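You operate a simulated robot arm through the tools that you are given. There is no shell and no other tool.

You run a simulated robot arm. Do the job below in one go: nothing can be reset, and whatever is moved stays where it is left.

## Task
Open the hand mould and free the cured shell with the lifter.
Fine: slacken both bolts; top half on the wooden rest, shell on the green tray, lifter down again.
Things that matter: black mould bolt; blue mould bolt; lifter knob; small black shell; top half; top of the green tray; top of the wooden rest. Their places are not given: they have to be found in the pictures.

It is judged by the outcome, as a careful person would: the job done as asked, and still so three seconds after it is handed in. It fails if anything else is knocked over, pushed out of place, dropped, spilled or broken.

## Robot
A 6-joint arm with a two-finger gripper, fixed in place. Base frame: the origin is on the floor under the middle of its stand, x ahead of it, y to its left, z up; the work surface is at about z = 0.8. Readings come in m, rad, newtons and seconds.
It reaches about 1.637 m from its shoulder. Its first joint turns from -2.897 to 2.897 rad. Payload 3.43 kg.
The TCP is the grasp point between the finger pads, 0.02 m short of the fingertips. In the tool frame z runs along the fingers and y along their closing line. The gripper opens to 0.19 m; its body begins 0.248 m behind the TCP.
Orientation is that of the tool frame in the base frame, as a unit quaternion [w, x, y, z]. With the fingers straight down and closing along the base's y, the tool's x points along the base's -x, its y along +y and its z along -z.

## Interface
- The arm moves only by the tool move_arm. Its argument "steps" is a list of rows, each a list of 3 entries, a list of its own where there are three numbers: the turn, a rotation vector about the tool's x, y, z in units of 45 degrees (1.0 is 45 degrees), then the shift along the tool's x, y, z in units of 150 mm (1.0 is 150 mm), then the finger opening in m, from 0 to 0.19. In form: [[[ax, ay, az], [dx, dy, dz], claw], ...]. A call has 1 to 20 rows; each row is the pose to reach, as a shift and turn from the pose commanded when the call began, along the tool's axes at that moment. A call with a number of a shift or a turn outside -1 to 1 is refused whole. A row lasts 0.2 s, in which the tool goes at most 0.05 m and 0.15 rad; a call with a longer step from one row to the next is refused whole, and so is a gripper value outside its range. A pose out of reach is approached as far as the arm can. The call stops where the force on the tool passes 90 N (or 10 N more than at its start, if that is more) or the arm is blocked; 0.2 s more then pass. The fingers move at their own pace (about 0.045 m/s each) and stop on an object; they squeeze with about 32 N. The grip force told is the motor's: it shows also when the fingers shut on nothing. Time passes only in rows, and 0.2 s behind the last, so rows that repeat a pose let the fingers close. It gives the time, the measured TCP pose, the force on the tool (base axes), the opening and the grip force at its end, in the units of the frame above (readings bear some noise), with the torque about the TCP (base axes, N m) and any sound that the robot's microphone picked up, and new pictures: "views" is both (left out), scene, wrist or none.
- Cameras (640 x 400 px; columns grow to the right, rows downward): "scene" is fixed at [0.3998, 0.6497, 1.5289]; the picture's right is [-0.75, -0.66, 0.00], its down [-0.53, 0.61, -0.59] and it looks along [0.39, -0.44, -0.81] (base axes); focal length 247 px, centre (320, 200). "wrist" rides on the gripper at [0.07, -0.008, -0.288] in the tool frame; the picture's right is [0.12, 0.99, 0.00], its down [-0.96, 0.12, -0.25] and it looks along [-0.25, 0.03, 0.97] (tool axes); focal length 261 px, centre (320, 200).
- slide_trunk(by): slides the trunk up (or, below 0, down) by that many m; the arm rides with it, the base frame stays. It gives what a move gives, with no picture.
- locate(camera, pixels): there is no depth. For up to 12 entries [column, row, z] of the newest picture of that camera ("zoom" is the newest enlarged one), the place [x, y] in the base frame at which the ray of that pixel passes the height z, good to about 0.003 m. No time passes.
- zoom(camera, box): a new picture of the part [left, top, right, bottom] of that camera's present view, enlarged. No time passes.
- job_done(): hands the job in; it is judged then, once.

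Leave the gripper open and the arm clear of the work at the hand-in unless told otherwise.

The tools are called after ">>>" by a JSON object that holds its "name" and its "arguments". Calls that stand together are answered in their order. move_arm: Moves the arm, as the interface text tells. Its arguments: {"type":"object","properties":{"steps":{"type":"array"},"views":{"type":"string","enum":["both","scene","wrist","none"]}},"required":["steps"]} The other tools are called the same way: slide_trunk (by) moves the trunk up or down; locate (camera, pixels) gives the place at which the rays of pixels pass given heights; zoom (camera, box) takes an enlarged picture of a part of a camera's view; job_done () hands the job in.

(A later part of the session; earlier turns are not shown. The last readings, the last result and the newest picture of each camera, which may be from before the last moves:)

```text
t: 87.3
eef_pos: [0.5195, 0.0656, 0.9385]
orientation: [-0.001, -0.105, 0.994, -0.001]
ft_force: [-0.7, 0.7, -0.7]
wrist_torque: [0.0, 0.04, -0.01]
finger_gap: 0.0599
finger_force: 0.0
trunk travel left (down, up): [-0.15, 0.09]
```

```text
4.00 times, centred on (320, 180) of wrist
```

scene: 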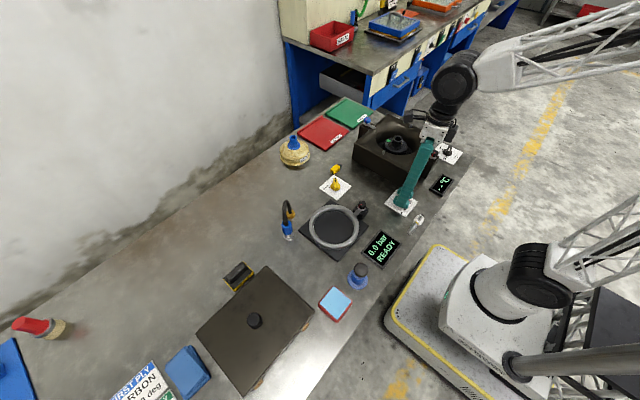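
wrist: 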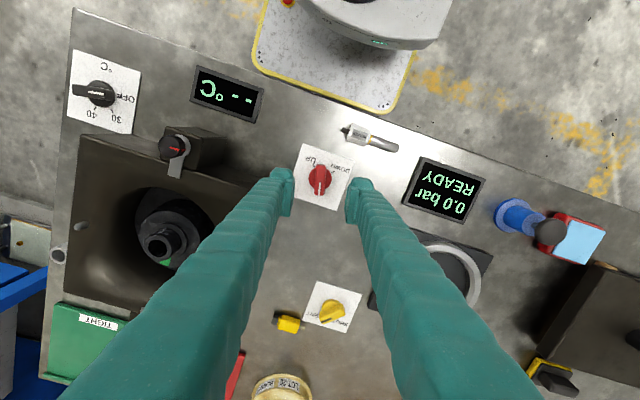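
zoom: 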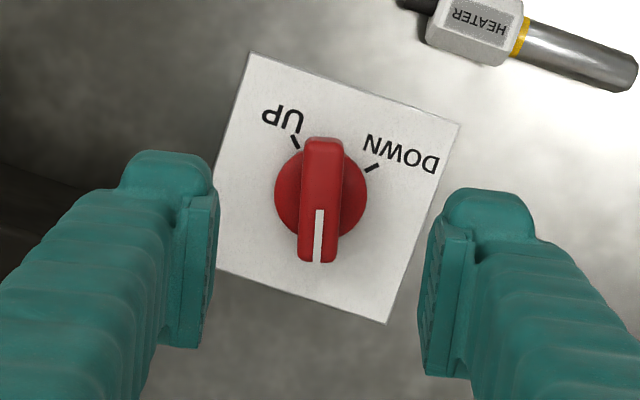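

Bar is aligned and centred. Descend to 0.837, close.

>>> {"name": "move_arm", "arguments": {"steps": [[[0, 0, 0], [0, 0, 0.2], 0.06], [[0, 0, 0], [0, 0, 0.4], 0.06], [[0, 0, 0], [0, 0, 0.58], 0.06], [[0, 0, 0], [0, 0, 0.675], 0.06], [[0, 0, 0], [0, 0, 0.675], 0.0], [[0, 0, 0], [0, 0, 0.675], 0.0], [[0, 0, 0], [0, 0, 0.675], 0.0], [[0, 0, 0], [0, 0, 0.675], 0.0], [[0, 0, 0], [0, 0, 0.675], 0.0]], "views": "wrist"}}

>>> {"name": "zoom", "arguments": {"camera": "wrist", "box": [270, 140, 370, 240]}}

```text
t: 89.3
eef_pos: [0.5194, 0.0655, 0.839]
orientation: [-0.001, -0.103, 0.995, -0.002]
ft_force: [0.0, 13.5, -4.3]
wrist_torque: [0.13, -0.05, -0.01]
finger_gap: 0.0154
finger_force: 45.2
trunk travel left (down, up): [-0.15, 0.09]
```

wrist: 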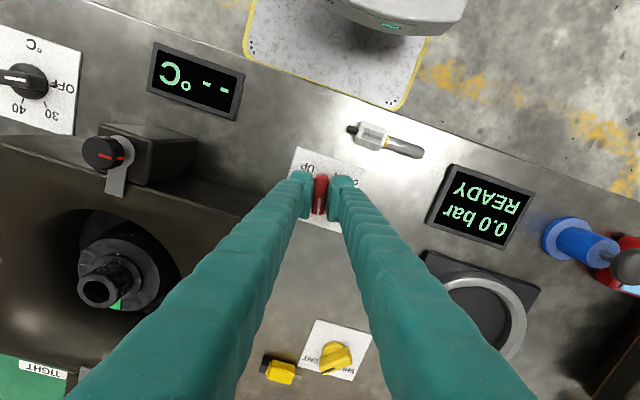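

```text
4.00 times, centred on (320, 190) of wrist
```

zoom: 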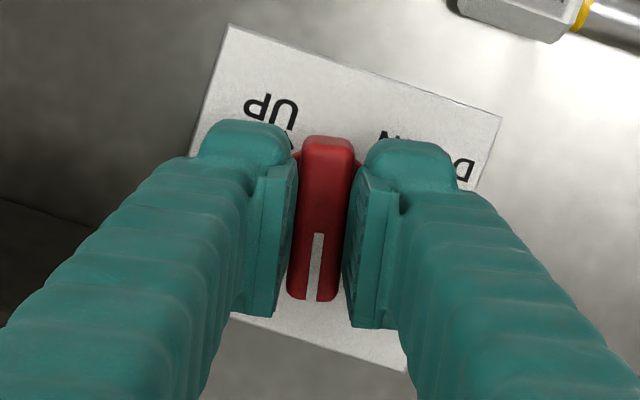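

Gripped (0.0154). Turn clockwise 45°, slowly, then again 45°.

>>> {"name": "move_arm", "arguments": {"steps": [[[0, 0, 0.1], [0, 0.006, 0], 0.0], [[0, 0, 0.2], [0, 0.006, 0], 0.0], [[0, 0, 0.3], [0, 0.006, 0], 0.0], [[0, 0, 0.4], [0, 0.006, 0], 0.0], [[0, 0, 0.5], [0, 0.006, 0], 0.0], [[0, 0, 0.6], [0, 0.006, 0], 0.0], [[0, 0, 0.7], [0, 0.006, 0], 0.0], [[0, 0, 0.8], [0, 0.006, 0], 0.0], [[0, 0, 0.9], [0, 0.006, 0], 0.0], [[0, 0, 1.0], [0, 0.006, 0], 0.0]], "views": "none"}}

>>> {"name": "move_arm", "arguments": {"steps": [[[0, 0, 0.1], [0, 0, 0], 0.0], [[0, 0, 0.2], [0, 0, 0], 0.0], [[0, 0, 0.3], [0, 0, 0], 0.0], [[0, 0, 0.4], [0, 0, 0], 0.0], [[0, 0, 0.5], [0, 0, 0], 0.0], [[0, 0, 0.6], [0, 0, 0], 0.0], [[0, 0, 0.7], [0, 0, 0], 0.0], [[0, 0, 0.8], [0, 0, 0], 0.0], [[0, 0, 0.9], [0, 0, 0], 0.0], [[0, 0, 1.0], [0, 0, 0], 0.0]], "views": "both"}}

>>> {"name": "zoom", "arguments": {"camera": "scene", "box": [350, 100, 450, 180]}}

>>> {"name": "zoom", "arguments": {"camera": "wrist", "box": [270, 140, 370, 240]}}

```text
t: 91.5
eef_pos: [0.5187, 0.0655, 0.8378]
orientation: [-0.001, 0.285, 0.959, -0.002]
ft_force: [4.7, -15.3, -17.4]
wrist_torque: [-0.23, -0.19, 0.02]
finger_gap: 0.015
finger_force: 45.4
trunk travel left (down, up): [-0.15, 0.09]
```

```text
t: 93.7
eef_pos: [0.5207, 0.0662, 0.8377]
orientation: [0.001, 0.63, 0.777, -0.001]
ft_force: [4.9, -12.2, -9.1]
wrist_torque: [-0.03, -0.01, 0.03]
finger_gap: 0.015
finger_force: 44.9
trunk travel left (down, up): [-0.15, 0.09]
```

scene: 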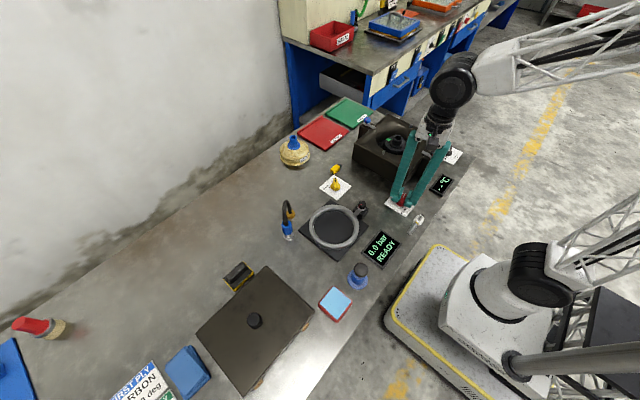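
wrist: 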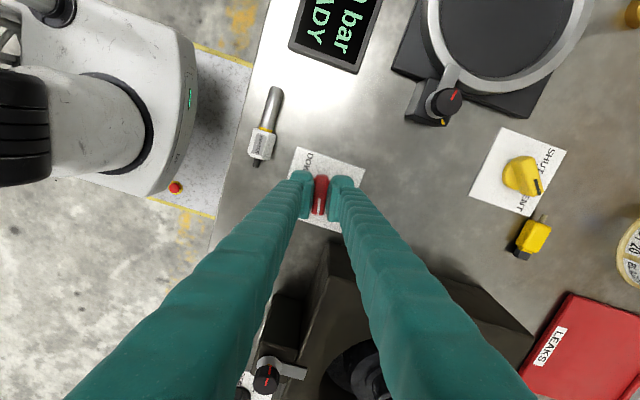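

```text
5.00 times, centred on (400, 140) of scene
```

zoom: 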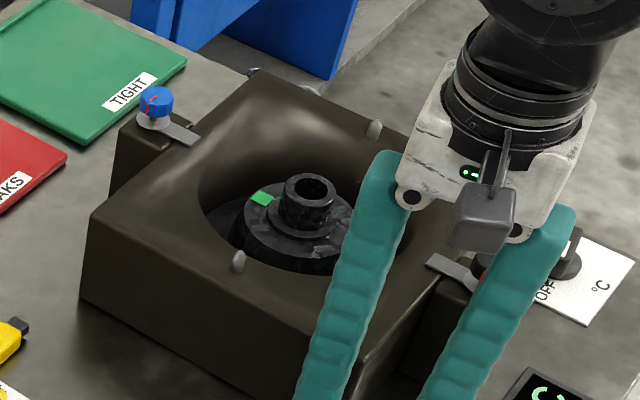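

```text
4.00 times, centred on (320, 190) of wrist
```

zoom: 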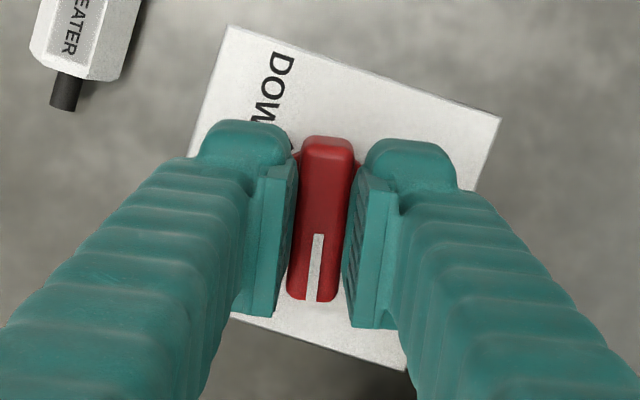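

The shell has risen about 1 cm. Continue clockwise 45°, then ~12° to the UP mark.

>>> {"name": "move_arm", "arguments": {"steps": [[[0, 0, 0.1], [0, -0.004, 0], 0.0], [[0, 0, 0.2], [0, -0.004, 0], 0.0], [[0, 0, 0.3], [0, -0.004, 0], 0.0], [[0, 0, 0.4], [0, -0.004, 0], 0.0], [[0, 0, 0.5], [0, -0.004, 0], 0.0], [[0, 0, 0.6], [0, -0.004, 0], 0.0], [[0, 0, 0.7], [0, -0.004, 0], 0.0], [[0, 0, 0.8], [0, -0.004, 0], 0.0], [[0, 0, 0.9], [0, -0.004, 0], 0.0], [[0, 0, 1.0], [0, -0.004, 0], 0.0]], "views": "none"}}

>>> {"name": "move_arm", "arguments": {"steps": [[[0, 0, 0.08], [0, 0, 0], 0.0], [[0, 0, 0.16], [0, 0, 0], 0.0], [[0, 0, 0.24], [0, 0, 0], 0.0]], "views": "both"}}

>>> {"name": "zoom", "arguments": {"camera": "scene", "box": [350, 100, 450, 180]}}

>>> {"name": "zoom", "arguments": {"camera": "wrist", "box": [270, 140, 370, 240]}}

```text
t: 95.9
eef_pos: [0.5208, 0.0652, 0.8378]
orientation: [0.0, 0.879, 0.477, -0.001]
ft_force: [25.1, -2.0, 0.1]
wrist_torque: [0.08, -0.33, 0.05]
finger_gap: 0.0149
finger_force: 45.0
trunk travel left (down, up): [-0.15, 0.09]
```

```text
t: 96.7
eef_pos: [0.5204, 0.0665, 0.838]
orientation: [0.002, 0.92, 0.392, -0.001]
ft_force: [31.5, 0.1, 1.1]
wrist_torque: [0.06, -0.28, 0.02]
finger_gap: 0.015
finger_force: 44.9
trunk travel left (down, up): [-0.15, 0.09]
```

scene: 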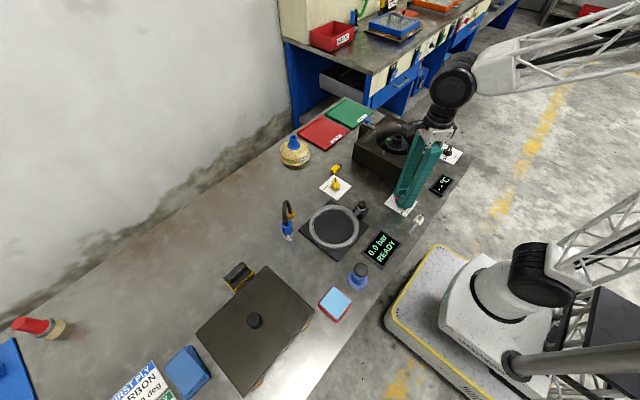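
wrist: 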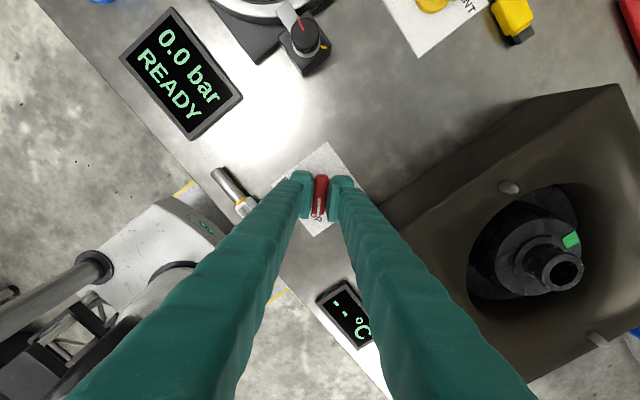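

```text
5.00 times, centred on (400, 140) of scene
```

zoom: 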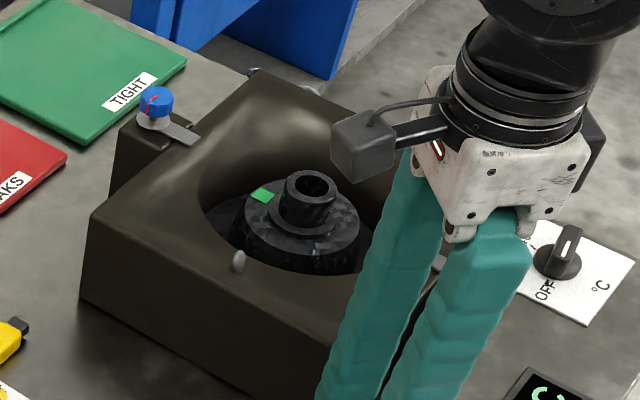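

```text
4.00 times, centred on (320, 190) of wrist
```

zoom: 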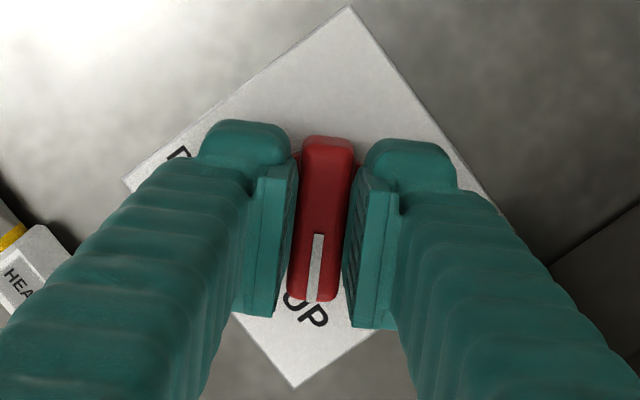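

Pointer is on UP and the shell is raised ~1.5 cm. Nudge 5° more to be sure it's fully at UP (watch torque).

>>> {"name": "move_arm", "arguments": {"steps": [[[0, 0, 0.06], [0, 0.01, 0], 0.0], [[0, 0, 0.12], [0, 0.01, 0], 0.0]], "views": "none"}}

```text
t: 97.3
eef_pos: [0.5209, 0.0656, 0.8377]
orientation: [0.001, 0.937, 0.348, -0.001]
ft_force: [23.3, 7.1, 10.2]
wrist_torque: [-0.03, -0.08, 1.01]
finger_gap: 0.0154
finger_force: 44.9
trunk travel left (down, up): [-0.15, 0.09]
```

Stop felt (1.0 N·m): the knob is fully at UP. Relax slightly, open, and rise.

>>> {"name": "move_arm", "arguments": {"steps": [[[0, 0, -0.06], [0, 0.004, 0], 0.0], [[0, 0, -0.06], [0, 0.004, 0], 0.05], [[0, 0, -0.06], [0, 0.004, 0], 0.06], [[0, 0, -0.06], [0, 0.004, 0], 0.06], [[0, 0, -0.06], [0, 0.004, -0.15], 0.06], [[0, 0, -0.06], [0, 0.004, -0.4], 0.06], [[0, 0, -0.06], [0, 0.004, -0.7], 0.06], [[0, 0, -0.06], [0, 0.004, -1.0], 0.06]], "views": "both"}}

>>> {"name": "zoom", "arguments": {"camera": "wrist", "box": [270, 120, 370, 220]}}

>>> {"name": "zoom", "arguments": {"camera": "scene", "box": [350, 100, 450, 180]}}

```text
t: 99.1
eef_pos: [0.5197, 0.0617, 0.9888]
orientation: [0.0, 0.929, 0.37, -0.002]
ft_force: [1.1, 0.1, 1.0]
wrist_torque: [-0.02, 0.09, 0.04]
finger_gap: 0.0599
finger_force: 0.1
trunk travel left (down, up): [-0.15, 0.09]
```

scene: 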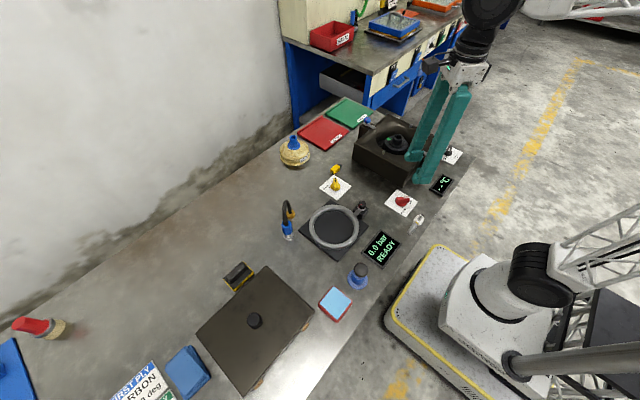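
wrist: 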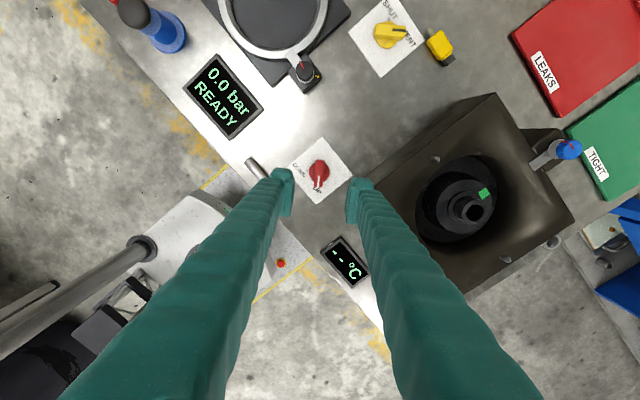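

```text
4.00 times, centred on (320, 170) of wrist
```

zoom: 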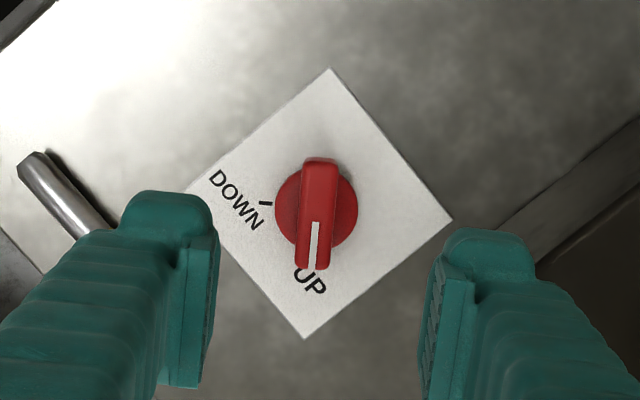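

```text
5.00 times, centred on (400, 140) of scene
```

zoom: 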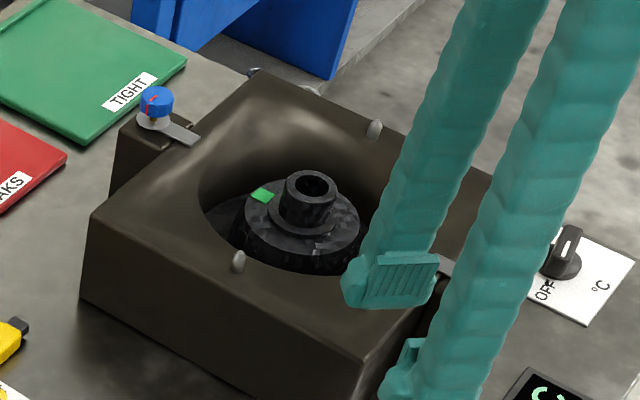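

Knob stands at UP, shell raised. Rise and rotate the wrist back to neutral, then go over the mould to inspect the shell.

>>> {"name": "move_arm", "arguments": {"steps": [[[0, 0, -0.17], [0, 0, -0.2], 0.1], [[0, 0, -0.34], [0, 0, -0.4], 0.1], [[0, 0, -0.51], [0, 0, -0.6], 0.1], [[0, 0, -0.68], [0, 0, -0.75], 0.1], [[0, 0, -0.85], [0, 0, -0.75], 0.1], [[0, 0, -1.0], [0, 0, -0.75], 0.1]], "views": "none"}}

>>> {"name": "move_arm", "arguments": {"steps": [[[0, 0, -0.17], [0, 0, 0], 0.1], [[0, 0, -0.34], [0, 0, 0], 0.1], [[0, 0, -0.51], [0, 0, 0], 0.1], [[0, 0, -0.68], [0, 0, 0], 0.1], [[0, 0, -0.85], [0, 0, 0], 0.1], [[0, 0, -1.0], [0, 0, 0], 0.1]], "views": "none"}}

>>> {"name": "move_arm", "arguments": {"steps": [[[0, 0, -0.17], [0, 0, 0], 0.1], [[0, 0, -0.34], [0, 0, 0], 0.1], [[0, 0, -0.51], [0, 0, 0], 0.1], [[0, 0, -0.68], [0, 0, 0], 0.1], [[0, 0, -0.85], [0, 0, 0], 0.1], [[0, 0, -1.0], [0, 0, 0], 0.1]], "views": "none"}}

>>> {"name": "move_arm", "arguments": {"steps": [[[0, 0, -0.035], [-0.2, -0.25, 0], 0.1], [[0, 0, -0.035], [-0.4, -0.5, 0], 0.1], [[0, 0, -0.035], [-0.6, -0.75, 0], 0.1], [[0, 0, -0.035], [-0.8, -1.0, 0], 0.1], [[0, 0, -0.035], [-1.0, -1.0, 0], 0.1]], "views": "both"}}

```text
t: 100.5
eef_pos: [0.52, 0.0656, 1.0992]
orientation: [0.0, 0.716, 0.698, -0.001]
ft_force: [0.2, 0.1, -0.4]
wrist_torque: [0.0, -0.05, -0.03]
finger_gap: 0.0999
finger_force: 0.1
trunk travel left (down, up): [-0.15, 0.09]
```

```text
t: 101.9
eef_pos: [0.5205, 0.0655, 1.0999]
orientation: [0.0, 0.395, 0.919, -0.001]
ft_force: [-0.3, 0.3, -0.7]
wrist_torque: [0.03, 0.01, -0.08]
finger_gap: 0.1001
finger_force: 0.1
trunk travel left (down, up): [-0.15, 0.09]
```

```text
t: 103.3
eef_pos: [0.5203, 0.0651, 1.0997]
orientation: [-0.001, 0.013, 1.0, -0.001]
ft_force: [0.6, -0.8, 0.4]
wrist_torque: [-0.01, 0.0, -0.01]
finger_gap: 0.1
finger_force: 0.1
trunk travel left (down, up): [-0.15, 0.09]
```

```text
t: 104.5
eef_pos: [0.6665, -0.0865, 1.1009]
orientation: [0.0, 0.0, 1.0, -0.002]
ft_force: [-0.6, 1.0, -0.2]
wrist_torque: [-0.02, -0.18, 0.01]
finger_gap: 0.0998
finger_force: 0.0
trunk travel left (down, up): [-0.15, 0.09]
```

scene: 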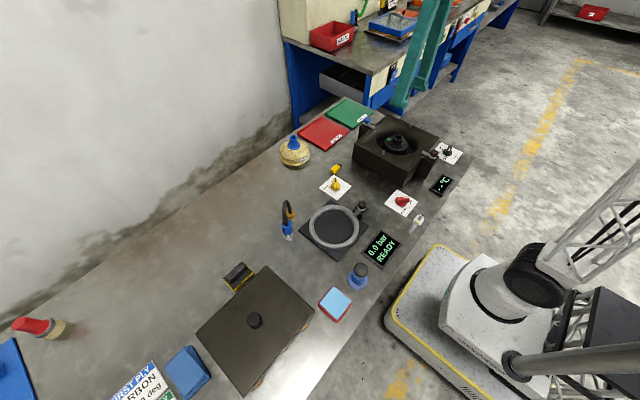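
wrist: 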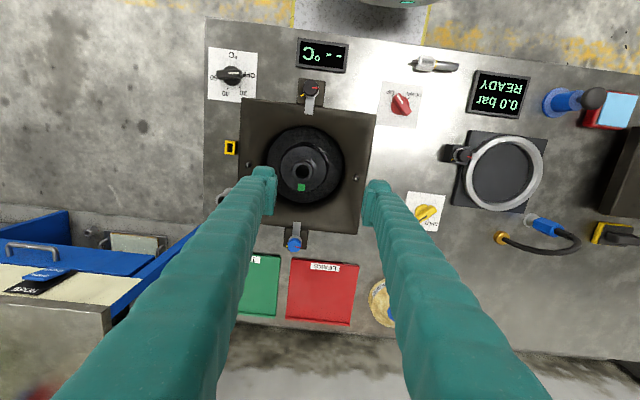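

Zoom in on the shell from both cameras.

>>> {"name": "zoom", "arguments": {"camera": "wrist", "box": [230, 90, 390, 240]}}

>>> {"name": "zoom", "arguments": {"camera": "scene", "box": [370, 115, 430, 175]}}

```text
2.67 times, centred on (310, 165) of wrist
```

zoom: 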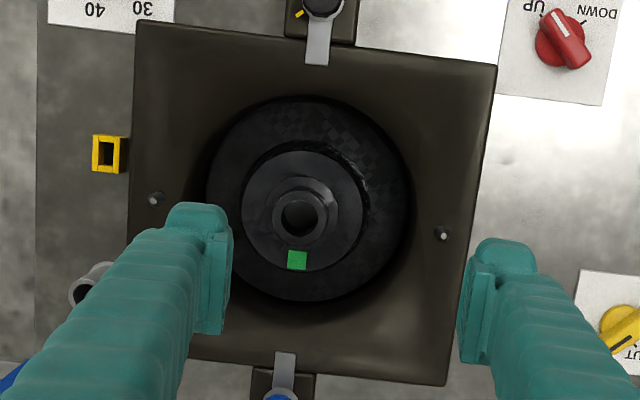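

```text
6.67 times, centred on (400, 145) of scene
```

zoom: 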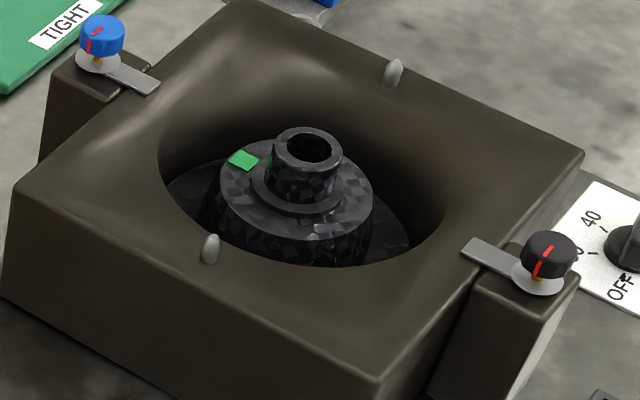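

>>> {"name": "locate", "arguments": {"camera": "wrist", "pixels": [[302.5, 171.4, 0.86], [302.5, 171.4, 0.92], [292.5, 171.4, 0.89], [313, 171.4, 0.89], [269, 146, 0.84], [384, 170, 0.84]]}}

>>> {"name": "locate", "arguments": {"camera": "scene", "pixels": [[398.05, 136.9, 0.86], [398.05, 136.9, 0.92], [392.8, 136.9, 0.9], [403.4, 136.9, 0.9], [396.5, 145, 0.86], [396.5, 145, 0.88]]}}

```text
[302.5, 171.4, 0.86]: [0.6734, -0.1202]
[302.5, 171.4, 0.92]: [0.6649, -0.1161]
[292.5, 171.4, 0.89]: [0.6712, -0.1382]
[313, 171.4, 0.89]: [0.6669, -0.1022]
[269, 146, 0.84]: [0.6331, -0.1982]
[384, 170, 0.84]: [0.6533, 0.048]
```

```text
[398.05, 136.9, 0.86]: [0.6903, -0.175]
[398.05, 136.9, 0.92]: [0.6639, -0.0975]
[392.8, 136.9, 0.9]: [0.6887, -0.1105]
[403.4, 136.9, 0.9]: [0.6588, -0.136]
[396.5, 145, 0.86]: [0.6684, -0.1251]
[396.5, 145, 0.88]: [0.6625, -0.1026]
```

Shell neck: top ≈0.905, Ø≈0.036, centre ≈(0.668,−0.118); neck base ≈0.879. Position above with gap 0.08 and descend to z≈0.96 to check alignment.

>>> {"name": "move_arm", "arguments": {"steps": [[[0, 0, 0], [-0.01, -0.1, 0.1], 0.08], [[0, 0, 0], [-0.015, -0.21, 0.3], 0.08], [[0, 0, 0], [-0.015, -0.215, 0.6], 0.08], [[0, 0, 0], [-0.015, -0.215, 0.85], 0.08], [[0, 0, 0], [-0.015, -0.215, 0.94], 0.08]], "views": "wrist"}}

>>> {"name": "zoom", "arguments": {"camera": "wrist", "box": [250, 120, 390, 260]}}

>>> {"name": "zoom", "arguments": {"camera": "scene", "box": [360, 95, 440, 175]}}

```text
t: 105.7
eef_pos: [0.6685, -0.1207, 0.959]
orientation: [0.001, -0.001, 1.0, 0.0]
ft_force: [-0.1, -0.6, 0.0]
wrist_torque: [0.0, 0.0, -0.02]
finger_gap: 0.0799
finger_force: 0.1
trunk travel left (down, up): [-0.15, 0.09]
```

wrist: 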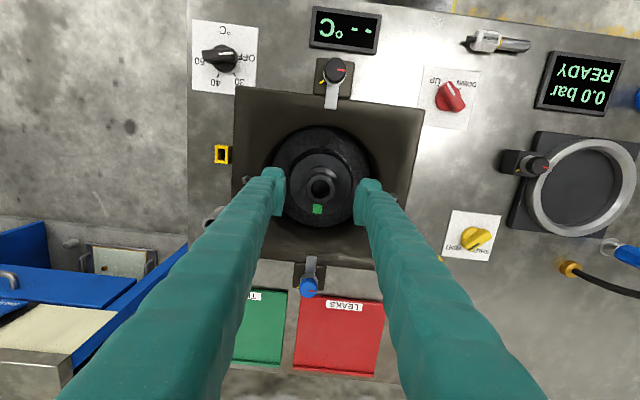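

```text
2.86 times, centred on (320, 190) of wrist
```

zoom: 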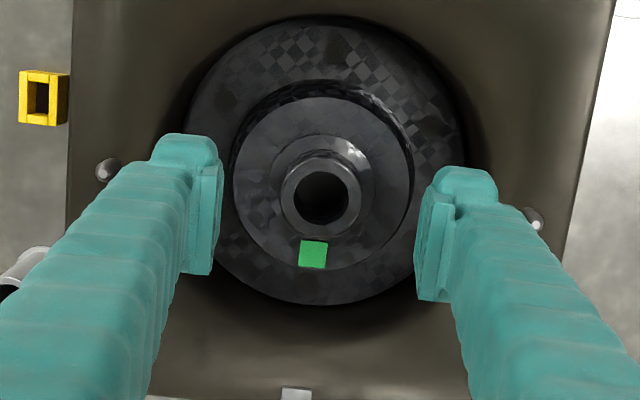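

```text
5.00 times, centred on (400, 135) of scene
```

zoom: 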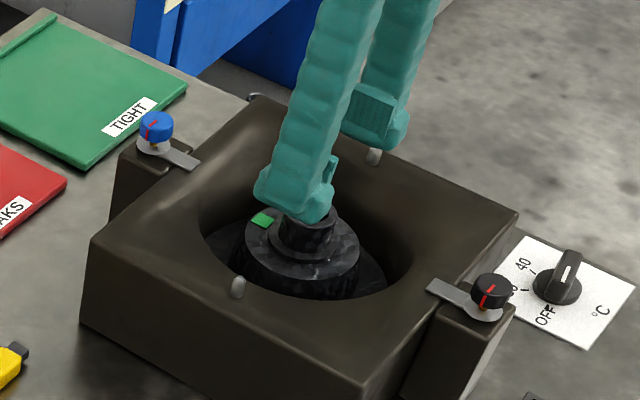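

Neck is ~2.5 mm further +x and 1.5 mm +y. Correct and descend to TCP z≈0.900 with gap 0.07.

>>> {"name": "move_arm", "arguments": {"steps": [[[0, 0, 0], [-0.016, 0.009, 0.15], 0.07], [[0, 0, 0], [-0.016, 0.009, 0.28], 0.07], [[0, 0, 0], [-0.016, 0.009, 0.36], 0.07], [[0, 0, 0], [-0.016, 0.009, 0.395], 0.07]], "views": "wrist"}}

>>> {"name": "zoom", "arguments": {"camera": "wrist", "box": [250, 130, 390, 270]}}

>>> {"name": "zoom", "arguments": {"camera": "scene", "box": [370, 105, 430, 165]}}

```text
t: 106.7
eef_pos: [0.6692, -0.1199, 0.9002]
orientation: [-0.001, 0.0, 1.0, -0.001]
ft_force: [0.1, 0.2, 0.8]
wrist_torque: [-0.01, 0.01, -0.02]
finger_gap: 0.0699
finger_force: 0.0
trunk travel left (down, up): [-0.15, 0.09]
```

wrist: 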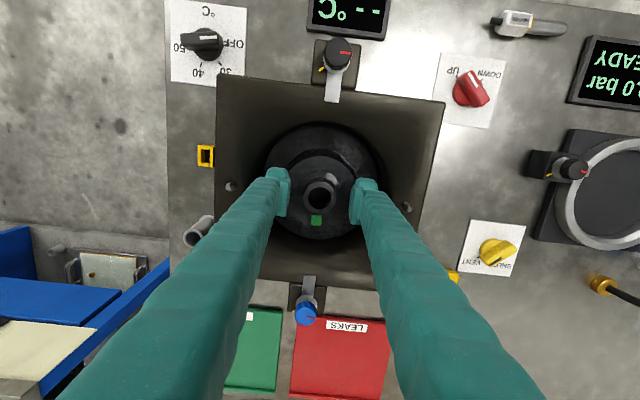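

```text
2.86 times, centred on (320, 200) of wrist
```

zoom: 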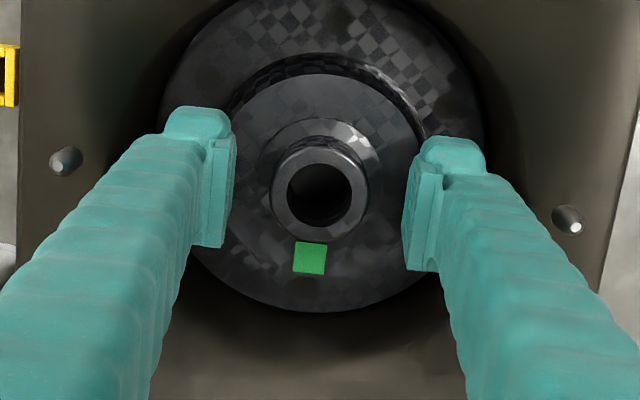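

```text
6.67 times, centred on (400, 135) of scene
```

zoom: 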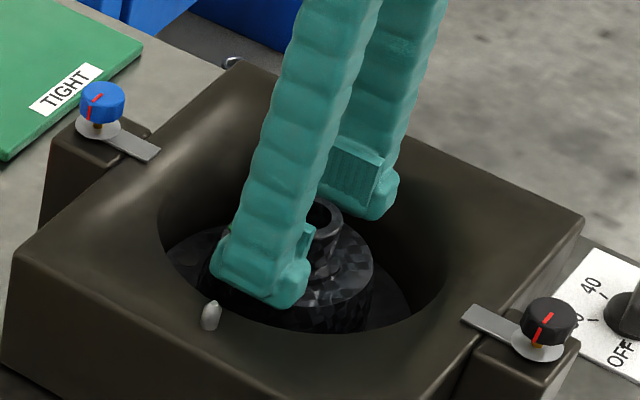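

Well centred, no contact. Close on the neck.

>>> {"name": "move_arm", "arguments": {"steps": [[[0, 0, 0], [0, 0, 0], 0.0], [[0, 0, 0], [0, 0, 0], 0.0], [[0, 0, 0], [0, 0, 0], 0.0], [[0, 0, 0], [0, 0, 0], 0.0], [[0, 0, 0], [0, 0, 0], 0.0]], "views": "wrist"}}

>>> {"name": "zoom", "arguments": {"camera": "wrist", "box": [250, 130, 390, 270]}}

```text
t: 107.9
eef_pos: [0.6714, -0.1196, 0.901]
orientation: [-0.001, -0.001, 1.0, -0.001]
ft_force: [0.4, -0.3, -0.4]
wrist_torque: [0.0, 0.0, 0.01]
finger_gap: 0.0385
finger_force: 31.6
trunk travel left (down, up): [-0.15, 0.09]
```

wrist: 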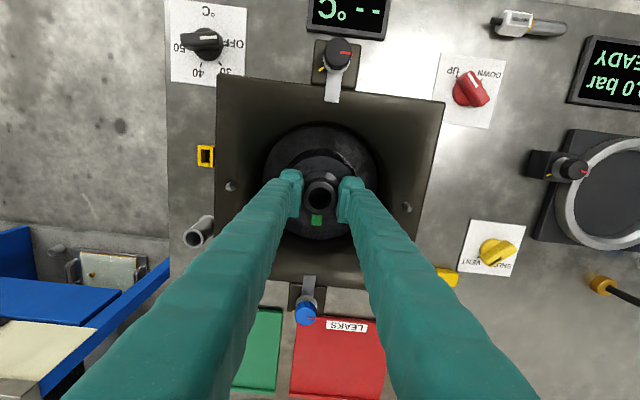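

```text
2.86 times, centred on (320, 200) of wrist
```

zoom: 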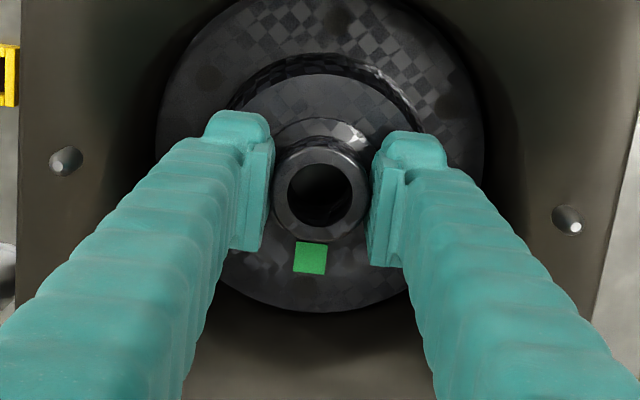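

Gripped the neck (gap 0.0385). Lift gently 15 mm and read the force.

>>> {"name": "move_arm", "arguments": {"steps": [[[0, 0, 0], [0, 0, -0.03], 0.0], [[0, 0, 0], [0, 0, -0.06], 0.0], [[0, 0, 0], [0, 0, -0.1], 0.0]], "views": "scene"}}

>>> {"name": "zoom", "arguments": {"camera": "scene", "box": [370, 105, 430, 165]}}

```text
t: 108.7
eef_pos: [0.6716, -0.1214, 0.915]
orientation: [-0.001, -0.001, 1.0, -0.001]
ft_force: [0.2, 0.1, -1.7]
wrist_torque: [0.01, -0.01, 0.02]
finger_gap: 0.0383
finger_force: 31.9
trunk travel left (down, up): [-0.15, 0.09]
```

scene: 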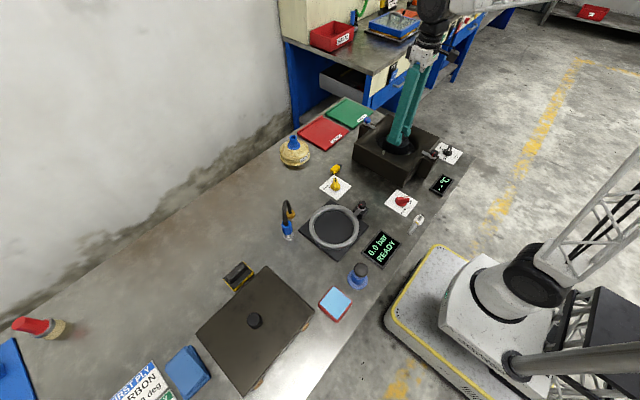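

```text
6.67 times, centred on (400, 135) of scene
```

zoom: 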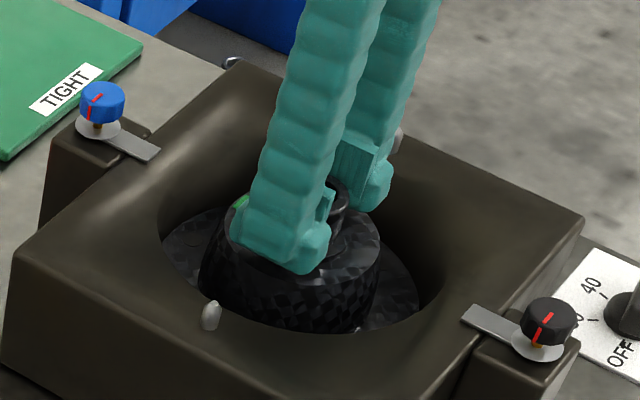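

Shell lifts freely (~1.7 N). Raise it 0.15 m.

>>> {"name": "move_arm", "arguments": {"steps": [[[0, 0, 0], [0, 0, -0.08], 0.0], [[0, 0, 0], [0, 0, -0.2], 0.0], [[0, 0, 0], [0, 0, -0.4], 0.0], [[0, 0, 0], [0, 0, -0.6], 0.0], [[0, 0, 0], [0, 0, -0.8], 0.0], [[0, 0, 0], [0, 0, -0.95], 0.0], [[0, 0, 0], [0, 0, -1.0], 0.0]], "views": "both"}}

>>> {"name": "zoom", "arguments": {"camera": "scene", "box": [350, 70, 450, 180]}}

```text
t: 110.3
eef_pos: [0.67, -0.1203, 1.0655]
orientation: [-0.001, -0.001, 1.0, -0.001]
ft_force: [0.9, 1.0, -2.8]
wrist_torque: [0.0, 0.0, 0.03]
finger_gap: 0.0385
finger_force: 31.7
trunk travel left (down, up): [-0.15, 0.09]
```

scene: 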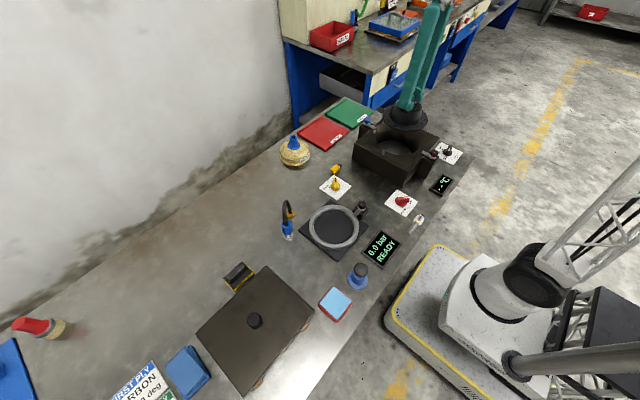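
wrist: 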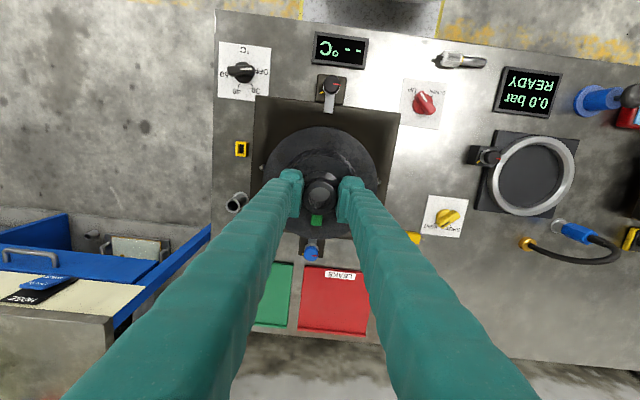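

```text
3.64 times, centred on (400, 125) of scene
```

zoom: 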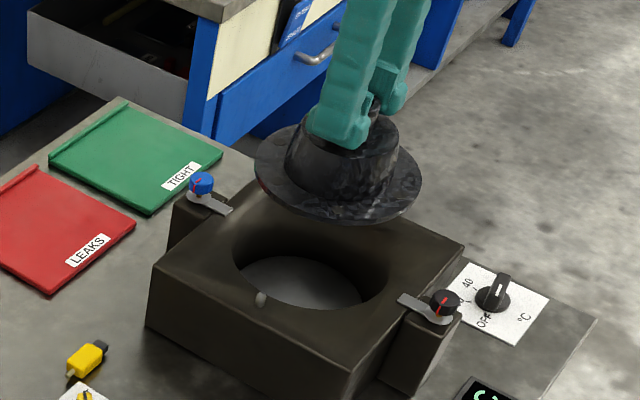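

Shell is out, with a ~0.15 m flange. Determine the flange height below the TCP, and locate the green tray.

>>> {"name": "locate", "arguments": {"camera": "scene", "pixels": [[404.95, 117.3, 0.98], [404.95, 117.3, 1.0], [404.95, 117.3, 1.02], [393, 160, 0.9], [349, 114, 0.803], [332.7, 112.7, 0.803]]}}

>>> {"name": "zoom", "arguments": {"camera": "wrist", "box": [230, 90, 410, 260]}}

>>> {"name": "zoom", "arguments": {"camera": "scene", "box": [310, 85, 390, 165]}}

```text
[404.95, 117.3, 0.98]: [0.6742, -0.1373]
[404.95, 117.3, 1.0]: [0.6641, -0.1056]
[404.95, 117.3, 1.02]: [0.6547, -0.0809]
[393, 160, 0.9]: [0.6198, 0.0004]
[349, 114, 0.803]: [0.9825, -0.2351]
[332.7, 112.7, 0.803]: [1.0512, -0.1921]
```

```text
2.35 times, centred on (320, 175) of wrist
```

zoom: 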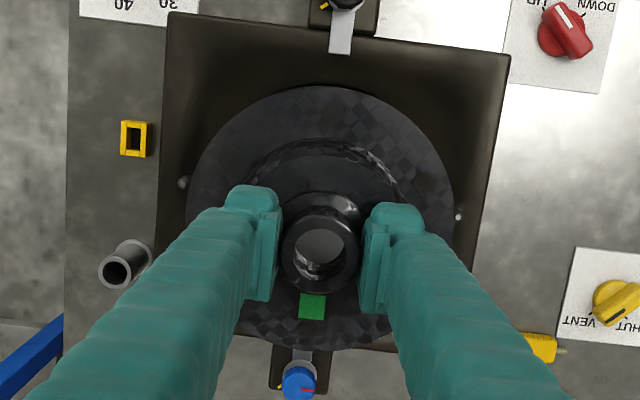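

```text
5.00 times, centred on (350, 125) of scene
```

zoom: 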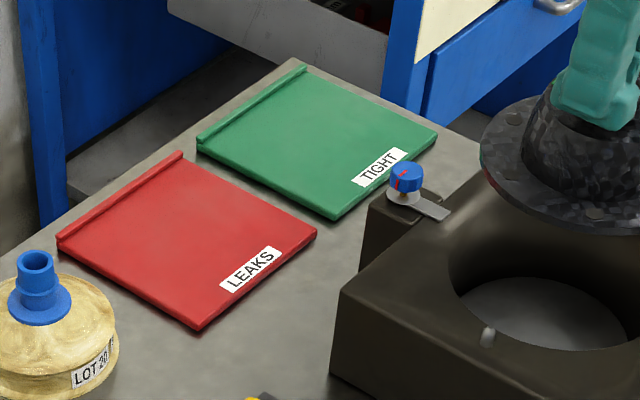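

The flange lies ≈0.075 below the TCP (Ø≈0.16). Green tray spans x 0.903–1.074, y −0.322–−0.152 with a lip at the far edge; I'll aim for (0.973, −0.237). Carry it there at height.

>>> {"name": "move_arm", "arguments": {"steps": [[[0, 0, 0], [-0.15, -0.06, -0.1], 0.0], [[0, 0, 0], [-0.35, -0.14, -0.15], 0.0], [[0, 0, 0], [-0.55, -0.22, -0.15], 0.0], [[0, 0, 0], [-0.75, -0.3, -0.15], 0.0], [[0, 0, 0], [-0.9, -0.36, -0.15], 0.0], [[0, 0, 0], [-1.0, -0.39, -0.15], 0.0]], "views": "none"}}

>>> {"name": "move_arm", "arguments": {"steps": [[[0, 0, 0], [-0.15, -0.06, 0], 0.0], [[0, 0, 0], [-0.35, -0.14, 0], 0.0], [[0, 0, 0], [-0.55, -0.22, 0], 0.0], [[0, 0, 0], [-0.75, -0.3, 0], 0.0], [[0, 0, 0], [-0.9, -0.36, 0], 0.0], [[0, 0, 0], [-1.0, -0.39, 0], 0.0]], "views": "both"}}

>>> {"name": "zoom", "arguments": {"camera": "scene", "box": [300, 30, 410, 150]}}

```text
t: 111.7
eef_pos: [0.823, -0.179, 1.0877]
orientation: [0.0, 0.0, 1.0, -0.001]
ft_force: [0.1, 0.3, -2.6]
wrist_torque: [-0.05, -0.06, -0.01]
finger_gap: 0.0386
finger_force: 32.6
trunk travel left (down, up): [-0.15, 0.09]
```

```text
t: 113.1
eef_pos: [0.9713, -0.2371, 1.0875]
orientation: [0.0, 0.001, 1.0, -0.001]
ft_force: [-1.0, 0.3, -2.9]
wrist_torque: [-0.03, -0.1, 0.02]
finger_gap: 0.0386
finger_force: 32.1
trunk travel left (down, up): [-0.15, 0.09]
```

scene: 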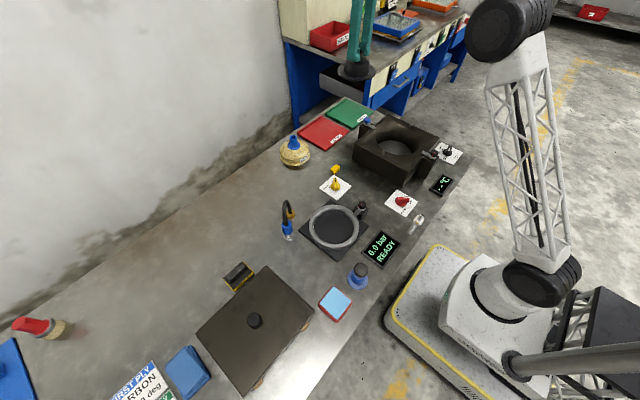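
wrist: 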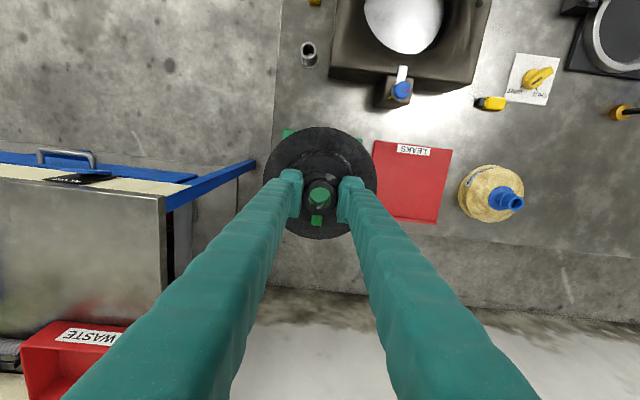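

```text
3.33 times, centred on (355, 90) of scene
```

zoom: 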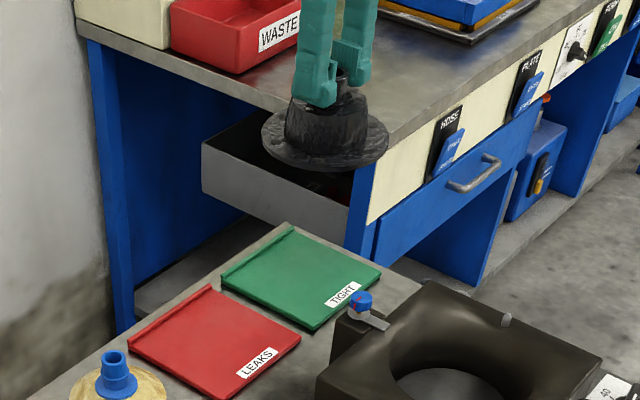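

Over the tray. The neighbouring blue bench is close on the −y side; check its edge position before descending.

>>> {"name": "locate", "arguments": {"camera": "wrist", "pixels": [[165, 200, 0.9], [165, 200, 1.0], [165, 200, 1.1], [165, 330, 1.0], [255, 163, 0.8], [281, 134, 0.8], [293, 131, 0.81], [281, 260, 0.8]]}}

>>> {"name": "locate", "arguments": {"camera": "scene", "pixels": [[375.5, 73, 0.9], [375.5, 73, 1.0], [375.5, 73, 1.1], [325.4, 113, 0.81], [346.4, 97.4, 0.81], [373.4, 111.4, 0.81], [352.6, 128.6, 0.81]]}}

```text
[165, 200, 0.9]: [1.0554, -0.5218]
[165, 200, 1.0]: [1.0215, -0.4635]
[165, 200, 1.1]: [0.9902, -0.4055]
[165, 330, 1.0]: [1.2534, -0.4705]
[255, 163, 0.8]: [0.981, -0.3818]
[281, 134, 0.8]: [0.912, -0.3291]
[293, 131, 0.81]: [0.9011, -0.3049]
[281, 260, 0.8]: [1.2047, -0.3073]
```

```text
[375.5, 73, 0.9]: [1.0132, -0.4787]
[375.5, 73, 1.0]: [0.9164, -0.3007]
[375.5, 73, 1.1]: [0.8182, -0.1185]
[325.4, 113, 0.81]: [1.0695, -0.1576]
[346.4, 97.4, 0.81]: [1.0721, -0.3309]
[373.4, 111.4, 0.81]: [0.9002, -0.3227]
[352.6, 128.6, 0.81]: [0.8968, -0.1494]
```

Neighbour bench edge is at y≈−0.55, well clear. Descend to z≈0.94 over the tray with a small +4 mm x correction.

>>> {"name": "move_arm", "arguments": {"steps": [[[0, 0, 0], [-0.015, -0.012, 0.15], 0.0], [[0, 0, 0], [-0.03, -0.012, 0.35], 0.0], [[0, 0, 0], [-0.03, -0.012, 0.6], 0.0], [[0, 0, 0], [-0.03, -0.012, 0.85], 0.0], [[0, 0, 0], [-0.03, -0.012, 1.0], 0.0]], "views": "both"}}

>>> {"name": "zoom", "arguments": {"camera": "scene", "box": [310, 70, 390, 150]}}

>>> {"name": "zoom", "arguments": {"camera": "wrist", "box": [230, 90, 410, 260]}}

```text
t: 114.3
eef_pos: [0.9747, -0.2411, 0.9366]
orientation: [-0.001, -0.001, 1.0, -0.001]
ft_force: [0.4, 0.0, -1.8]
wrist_torque: [0.0, -0.01, 0.0]
finger_gap: 0.039
finger_force: 31.7
trunk travel left (down, up): [-0.15, 0.09]
```

scene: 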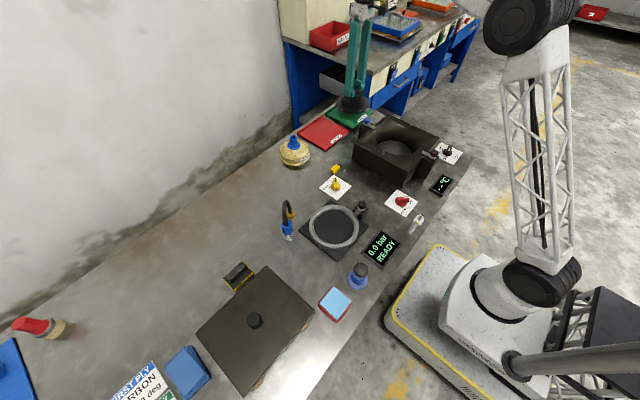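
wrist: 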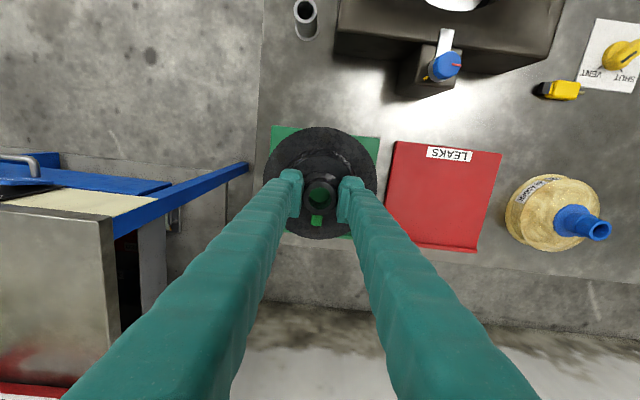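

```text
5.00 times, centred on (350, 110) of scene
```

zoom: 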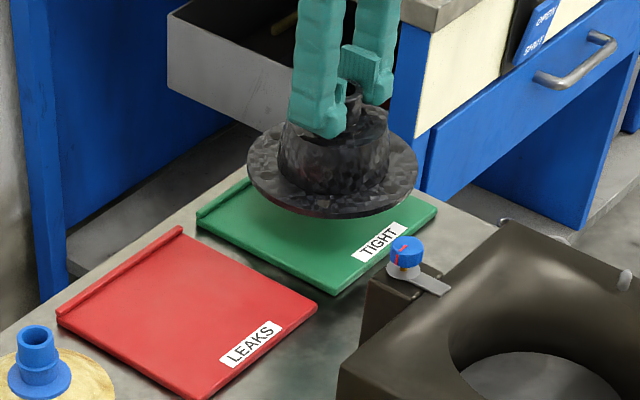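

```text
2.35 times, centred on (320, 175) of wrist
```

zoom: 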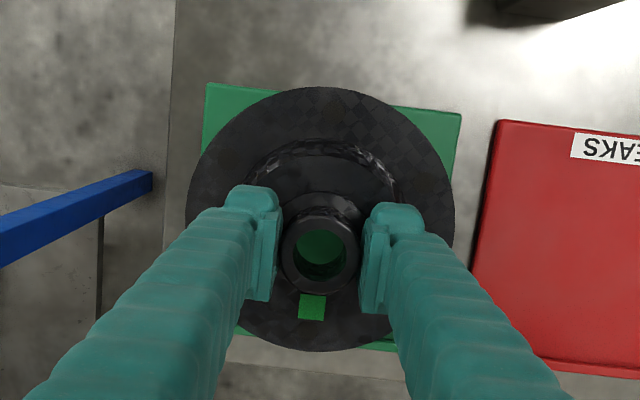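

>>> {"name": "locate", "arguments": {"camera": "wrist", "pixels": [[272, 125.3, 0.808], [380.3, 138, 0.808], [354, 238, 0.808], [284, 232, 0.808], [391, 244, 0.808]]}}

```text
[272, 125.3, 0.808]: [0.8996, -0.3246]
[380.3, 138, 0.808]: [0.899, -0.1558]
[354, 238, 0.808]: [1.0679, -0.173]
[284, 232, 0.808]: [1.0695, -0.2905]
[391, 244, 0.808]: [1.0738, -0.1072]
```

Tray: x 0.899–1.07, y −0.325–−0.156; the shell is centred on it. Lower to z≈0.895, then in 3 mm steps.

>>> {"name": "move_arm", "arguments": {"steps": [[[0, 0, 0], [0, 0, 0.1], 0.0], [[0, 0, 0], [0, 0, 0.2], 0.0], [[0, 0, 0], [0, 0, 0.27], 0.0]], "views": "none"}}

>>> {"name": "move_arm", "arguments": {"steps": [[[0, 0, 0], [0, 0, 0.01], 0.0], [[0, 0, 0], [0, 0, 0.02], 0.0]], "views": "none"}}

>>> {"name": "move_arm", "arguments": {"steps": [[[0, 0, 0], [0, 0, 0.01], 0.0], [[0, 0, 0], [0, 0, 0.02], 0.0]], "views": "scene"}}

>>> {"name": "zoom", "arguments": {"camera": "scene", "box": [310, 70, 390, 150]}}

```text
t: 115.1
eef_pos: [0.9748, -0.2402, 0.8948]
orientation: [-0.001, 0.0, 1.0, -0.001]
ft_force: [-0.6, -0.8, -2.5]
wrist_torque: [0.0, 0.01, 0.01]
finger_gap: 0.0385
finger_force: 31.6
trunk travel left (down, up): [-0.15, 0.09]
```

```text
t: 115.7
eef_pos: [0.976, -0.2386, 0.8942]
orientation: [-0.001, 0.0, 1.0, -0.001]
ft_force: [-0.2, -0.1, -3.1]
wrist_torque: [-0.03, -0.02, 0.0]
finger_gap: 0.0385
finger_force: 31.9
trunk travel left (down, up): [-0.15, 0.09]
```

```text
t: 116.3
eef_pos: [0.9758, -0.2391, 0.8909]
orientation: [-0.002, -0.001, 1.0, -0.001]
ft_force: [-1.1, -0.1, -2.3]
wrist_torque: [0.02, -0.02, -0.01]
finger_gap: 0.0387
finger_force: 32.0
trunk travel left (down, up): [-0.15, 0.09]
```

scene: 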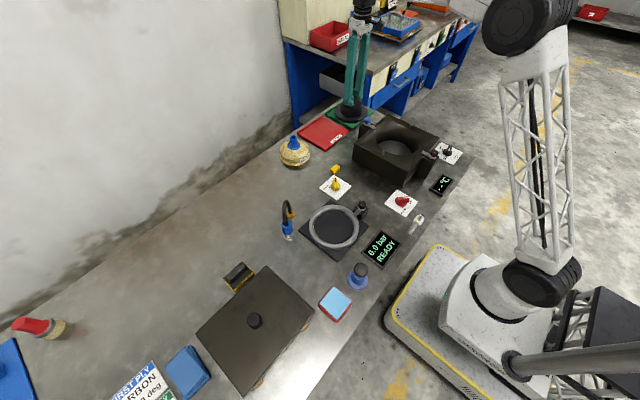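

```text
5.00 times, centred on (350, 110) of scene
```

zoom: 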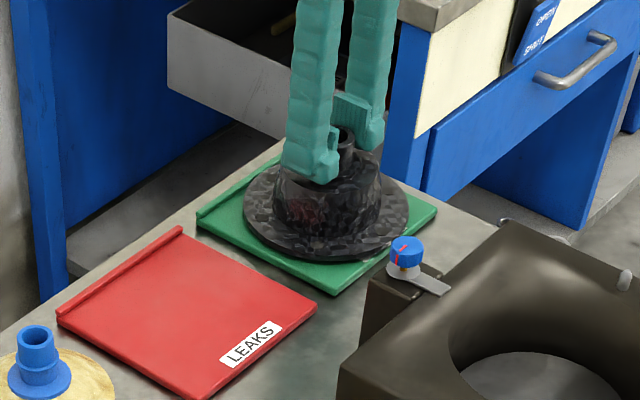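

Almost down. Continue in 3 mm steps until contact.

>>> {"name": "move_arm", "arguments": {"steps": [[[0, 0, 0], [0, 0, 0.01], 0.0], [[0, 0, 0], [0, 0, 0.02], 0.0]], "views": "none"}}

>>> {"name": "move_arm", "arguments": {"steps": [[[0, 0, 0], [0, 0, 0.01], 0.0], [[0, 0, 0], [0, 0, 0.015], 0.0]], "views": "none"}}

```text
t: 116.9
eef_pos: [0.9757, -0.2398, 0.8885]
orientation: [0.0, 0.0, 1.0, -0.001]
ft_force: [0.0, 0.4, -1.8]
wrist_torque: [-0.04, -0.02, 0.01]
finger_gap: 0.0387
finger_force: 31.7
trunk travel left (down, up): [-0.15, 0.09]
```

```text
t: 117.5
eef_pos: [0.9752, -0.2395, 0.8856]
orientation: [-0.001, 0.0, 1.0, -0.001]
ft_force: [-0.7, -0.4, -2.3]
wrist_torque: [0.02, -0.03, 0.01]
finger_gap: 0.0385
finger_force: 32.6
trunk travel left (down, up): [-0.15, 0.09]
```

>>> {"name": "move_arm", "arguments": {"steps": [[[0, 0, 0], [0, 0, 0.008], 0.0], [[0, 0, 0], [0, 0, 0.015], 0.0]], "views": "none"}}

>>> {"name": "move_arm", "arguments": {"steps": [[[0, 0, 0], [0, 0, 0.008], 0.0], [[0, 0, 0], [0, 0, 0.015], 0.0]], "views": "none"}}

```text
t: 118.1
eef_pos: [0.9747, -0.2393, 0.8847]
orientation: [0.0, 0.0, 1.0, -0.001]
ft_force: [0.5, 1.7, 6.2]
wrist_torque: [0.02, 0.23, 0.0]
finger_gap: 0.0386
finger_force: 32.6
trunk travel left (down, up): [-0.15, 0.09]
```

```text
t: 118.7
eef_pos: [0.9749, -0.2397, 0.8844]
orientation: [0.0, 0.001, 1.0, -0.002]
ft_force: [0.1, 3.1, 29.4]
wrist_torque: [0.04, -0.01, -0.05]
finger_gap: 0.039
finger_force: 31.8
trunk travel left (down, up): [-0.15, 0.09]
```

Contact with the tray (29 N). Ease up ~2.5 mm, then check.

>>> {"name": "move_arm", "arguments": {"steps": [[[0, 0, 0], [0, 0, -0.008], 0.0], [[0, 0, 0], [0, 0, -0.016], 0.0]], "views": "none"}}

>>> {"name": "move_arm", "arguments": {"steps": [[[0, 0, 0], [0, 0, -0.003], 0.0], [[0, 0, 0], [0, 0, -0.003], 0.0]], "views": "none"}}

```text
t: 119.3
eef_pos: [0.9752, -0.2387, 0.8847]
orientation: [-0.001, 0.0, 1.0, -0.001]
ft_force: [2.0, 0.6, 17.2]
wrist_torque: [0.01, -0.32, 0.04]
finger_gap: 0.0387
finger_force: 32.5
trunk travel left (down, up): [-0.15, 0.09]
```

```text
t: 119.9
eef_pos: [0.9749, -0.2402, 0.8841]
orientation: [-0.001, 0.0, 1.0, 0.0]
ft_force: [-1.1, 1.6, 5.4]
wrist_torque: [0.03, -0.07, -0.03]
finger_gap: 0.0384
finger_force: 31.9
trunk travel left (down, up): [-0.15, 0.09]
```

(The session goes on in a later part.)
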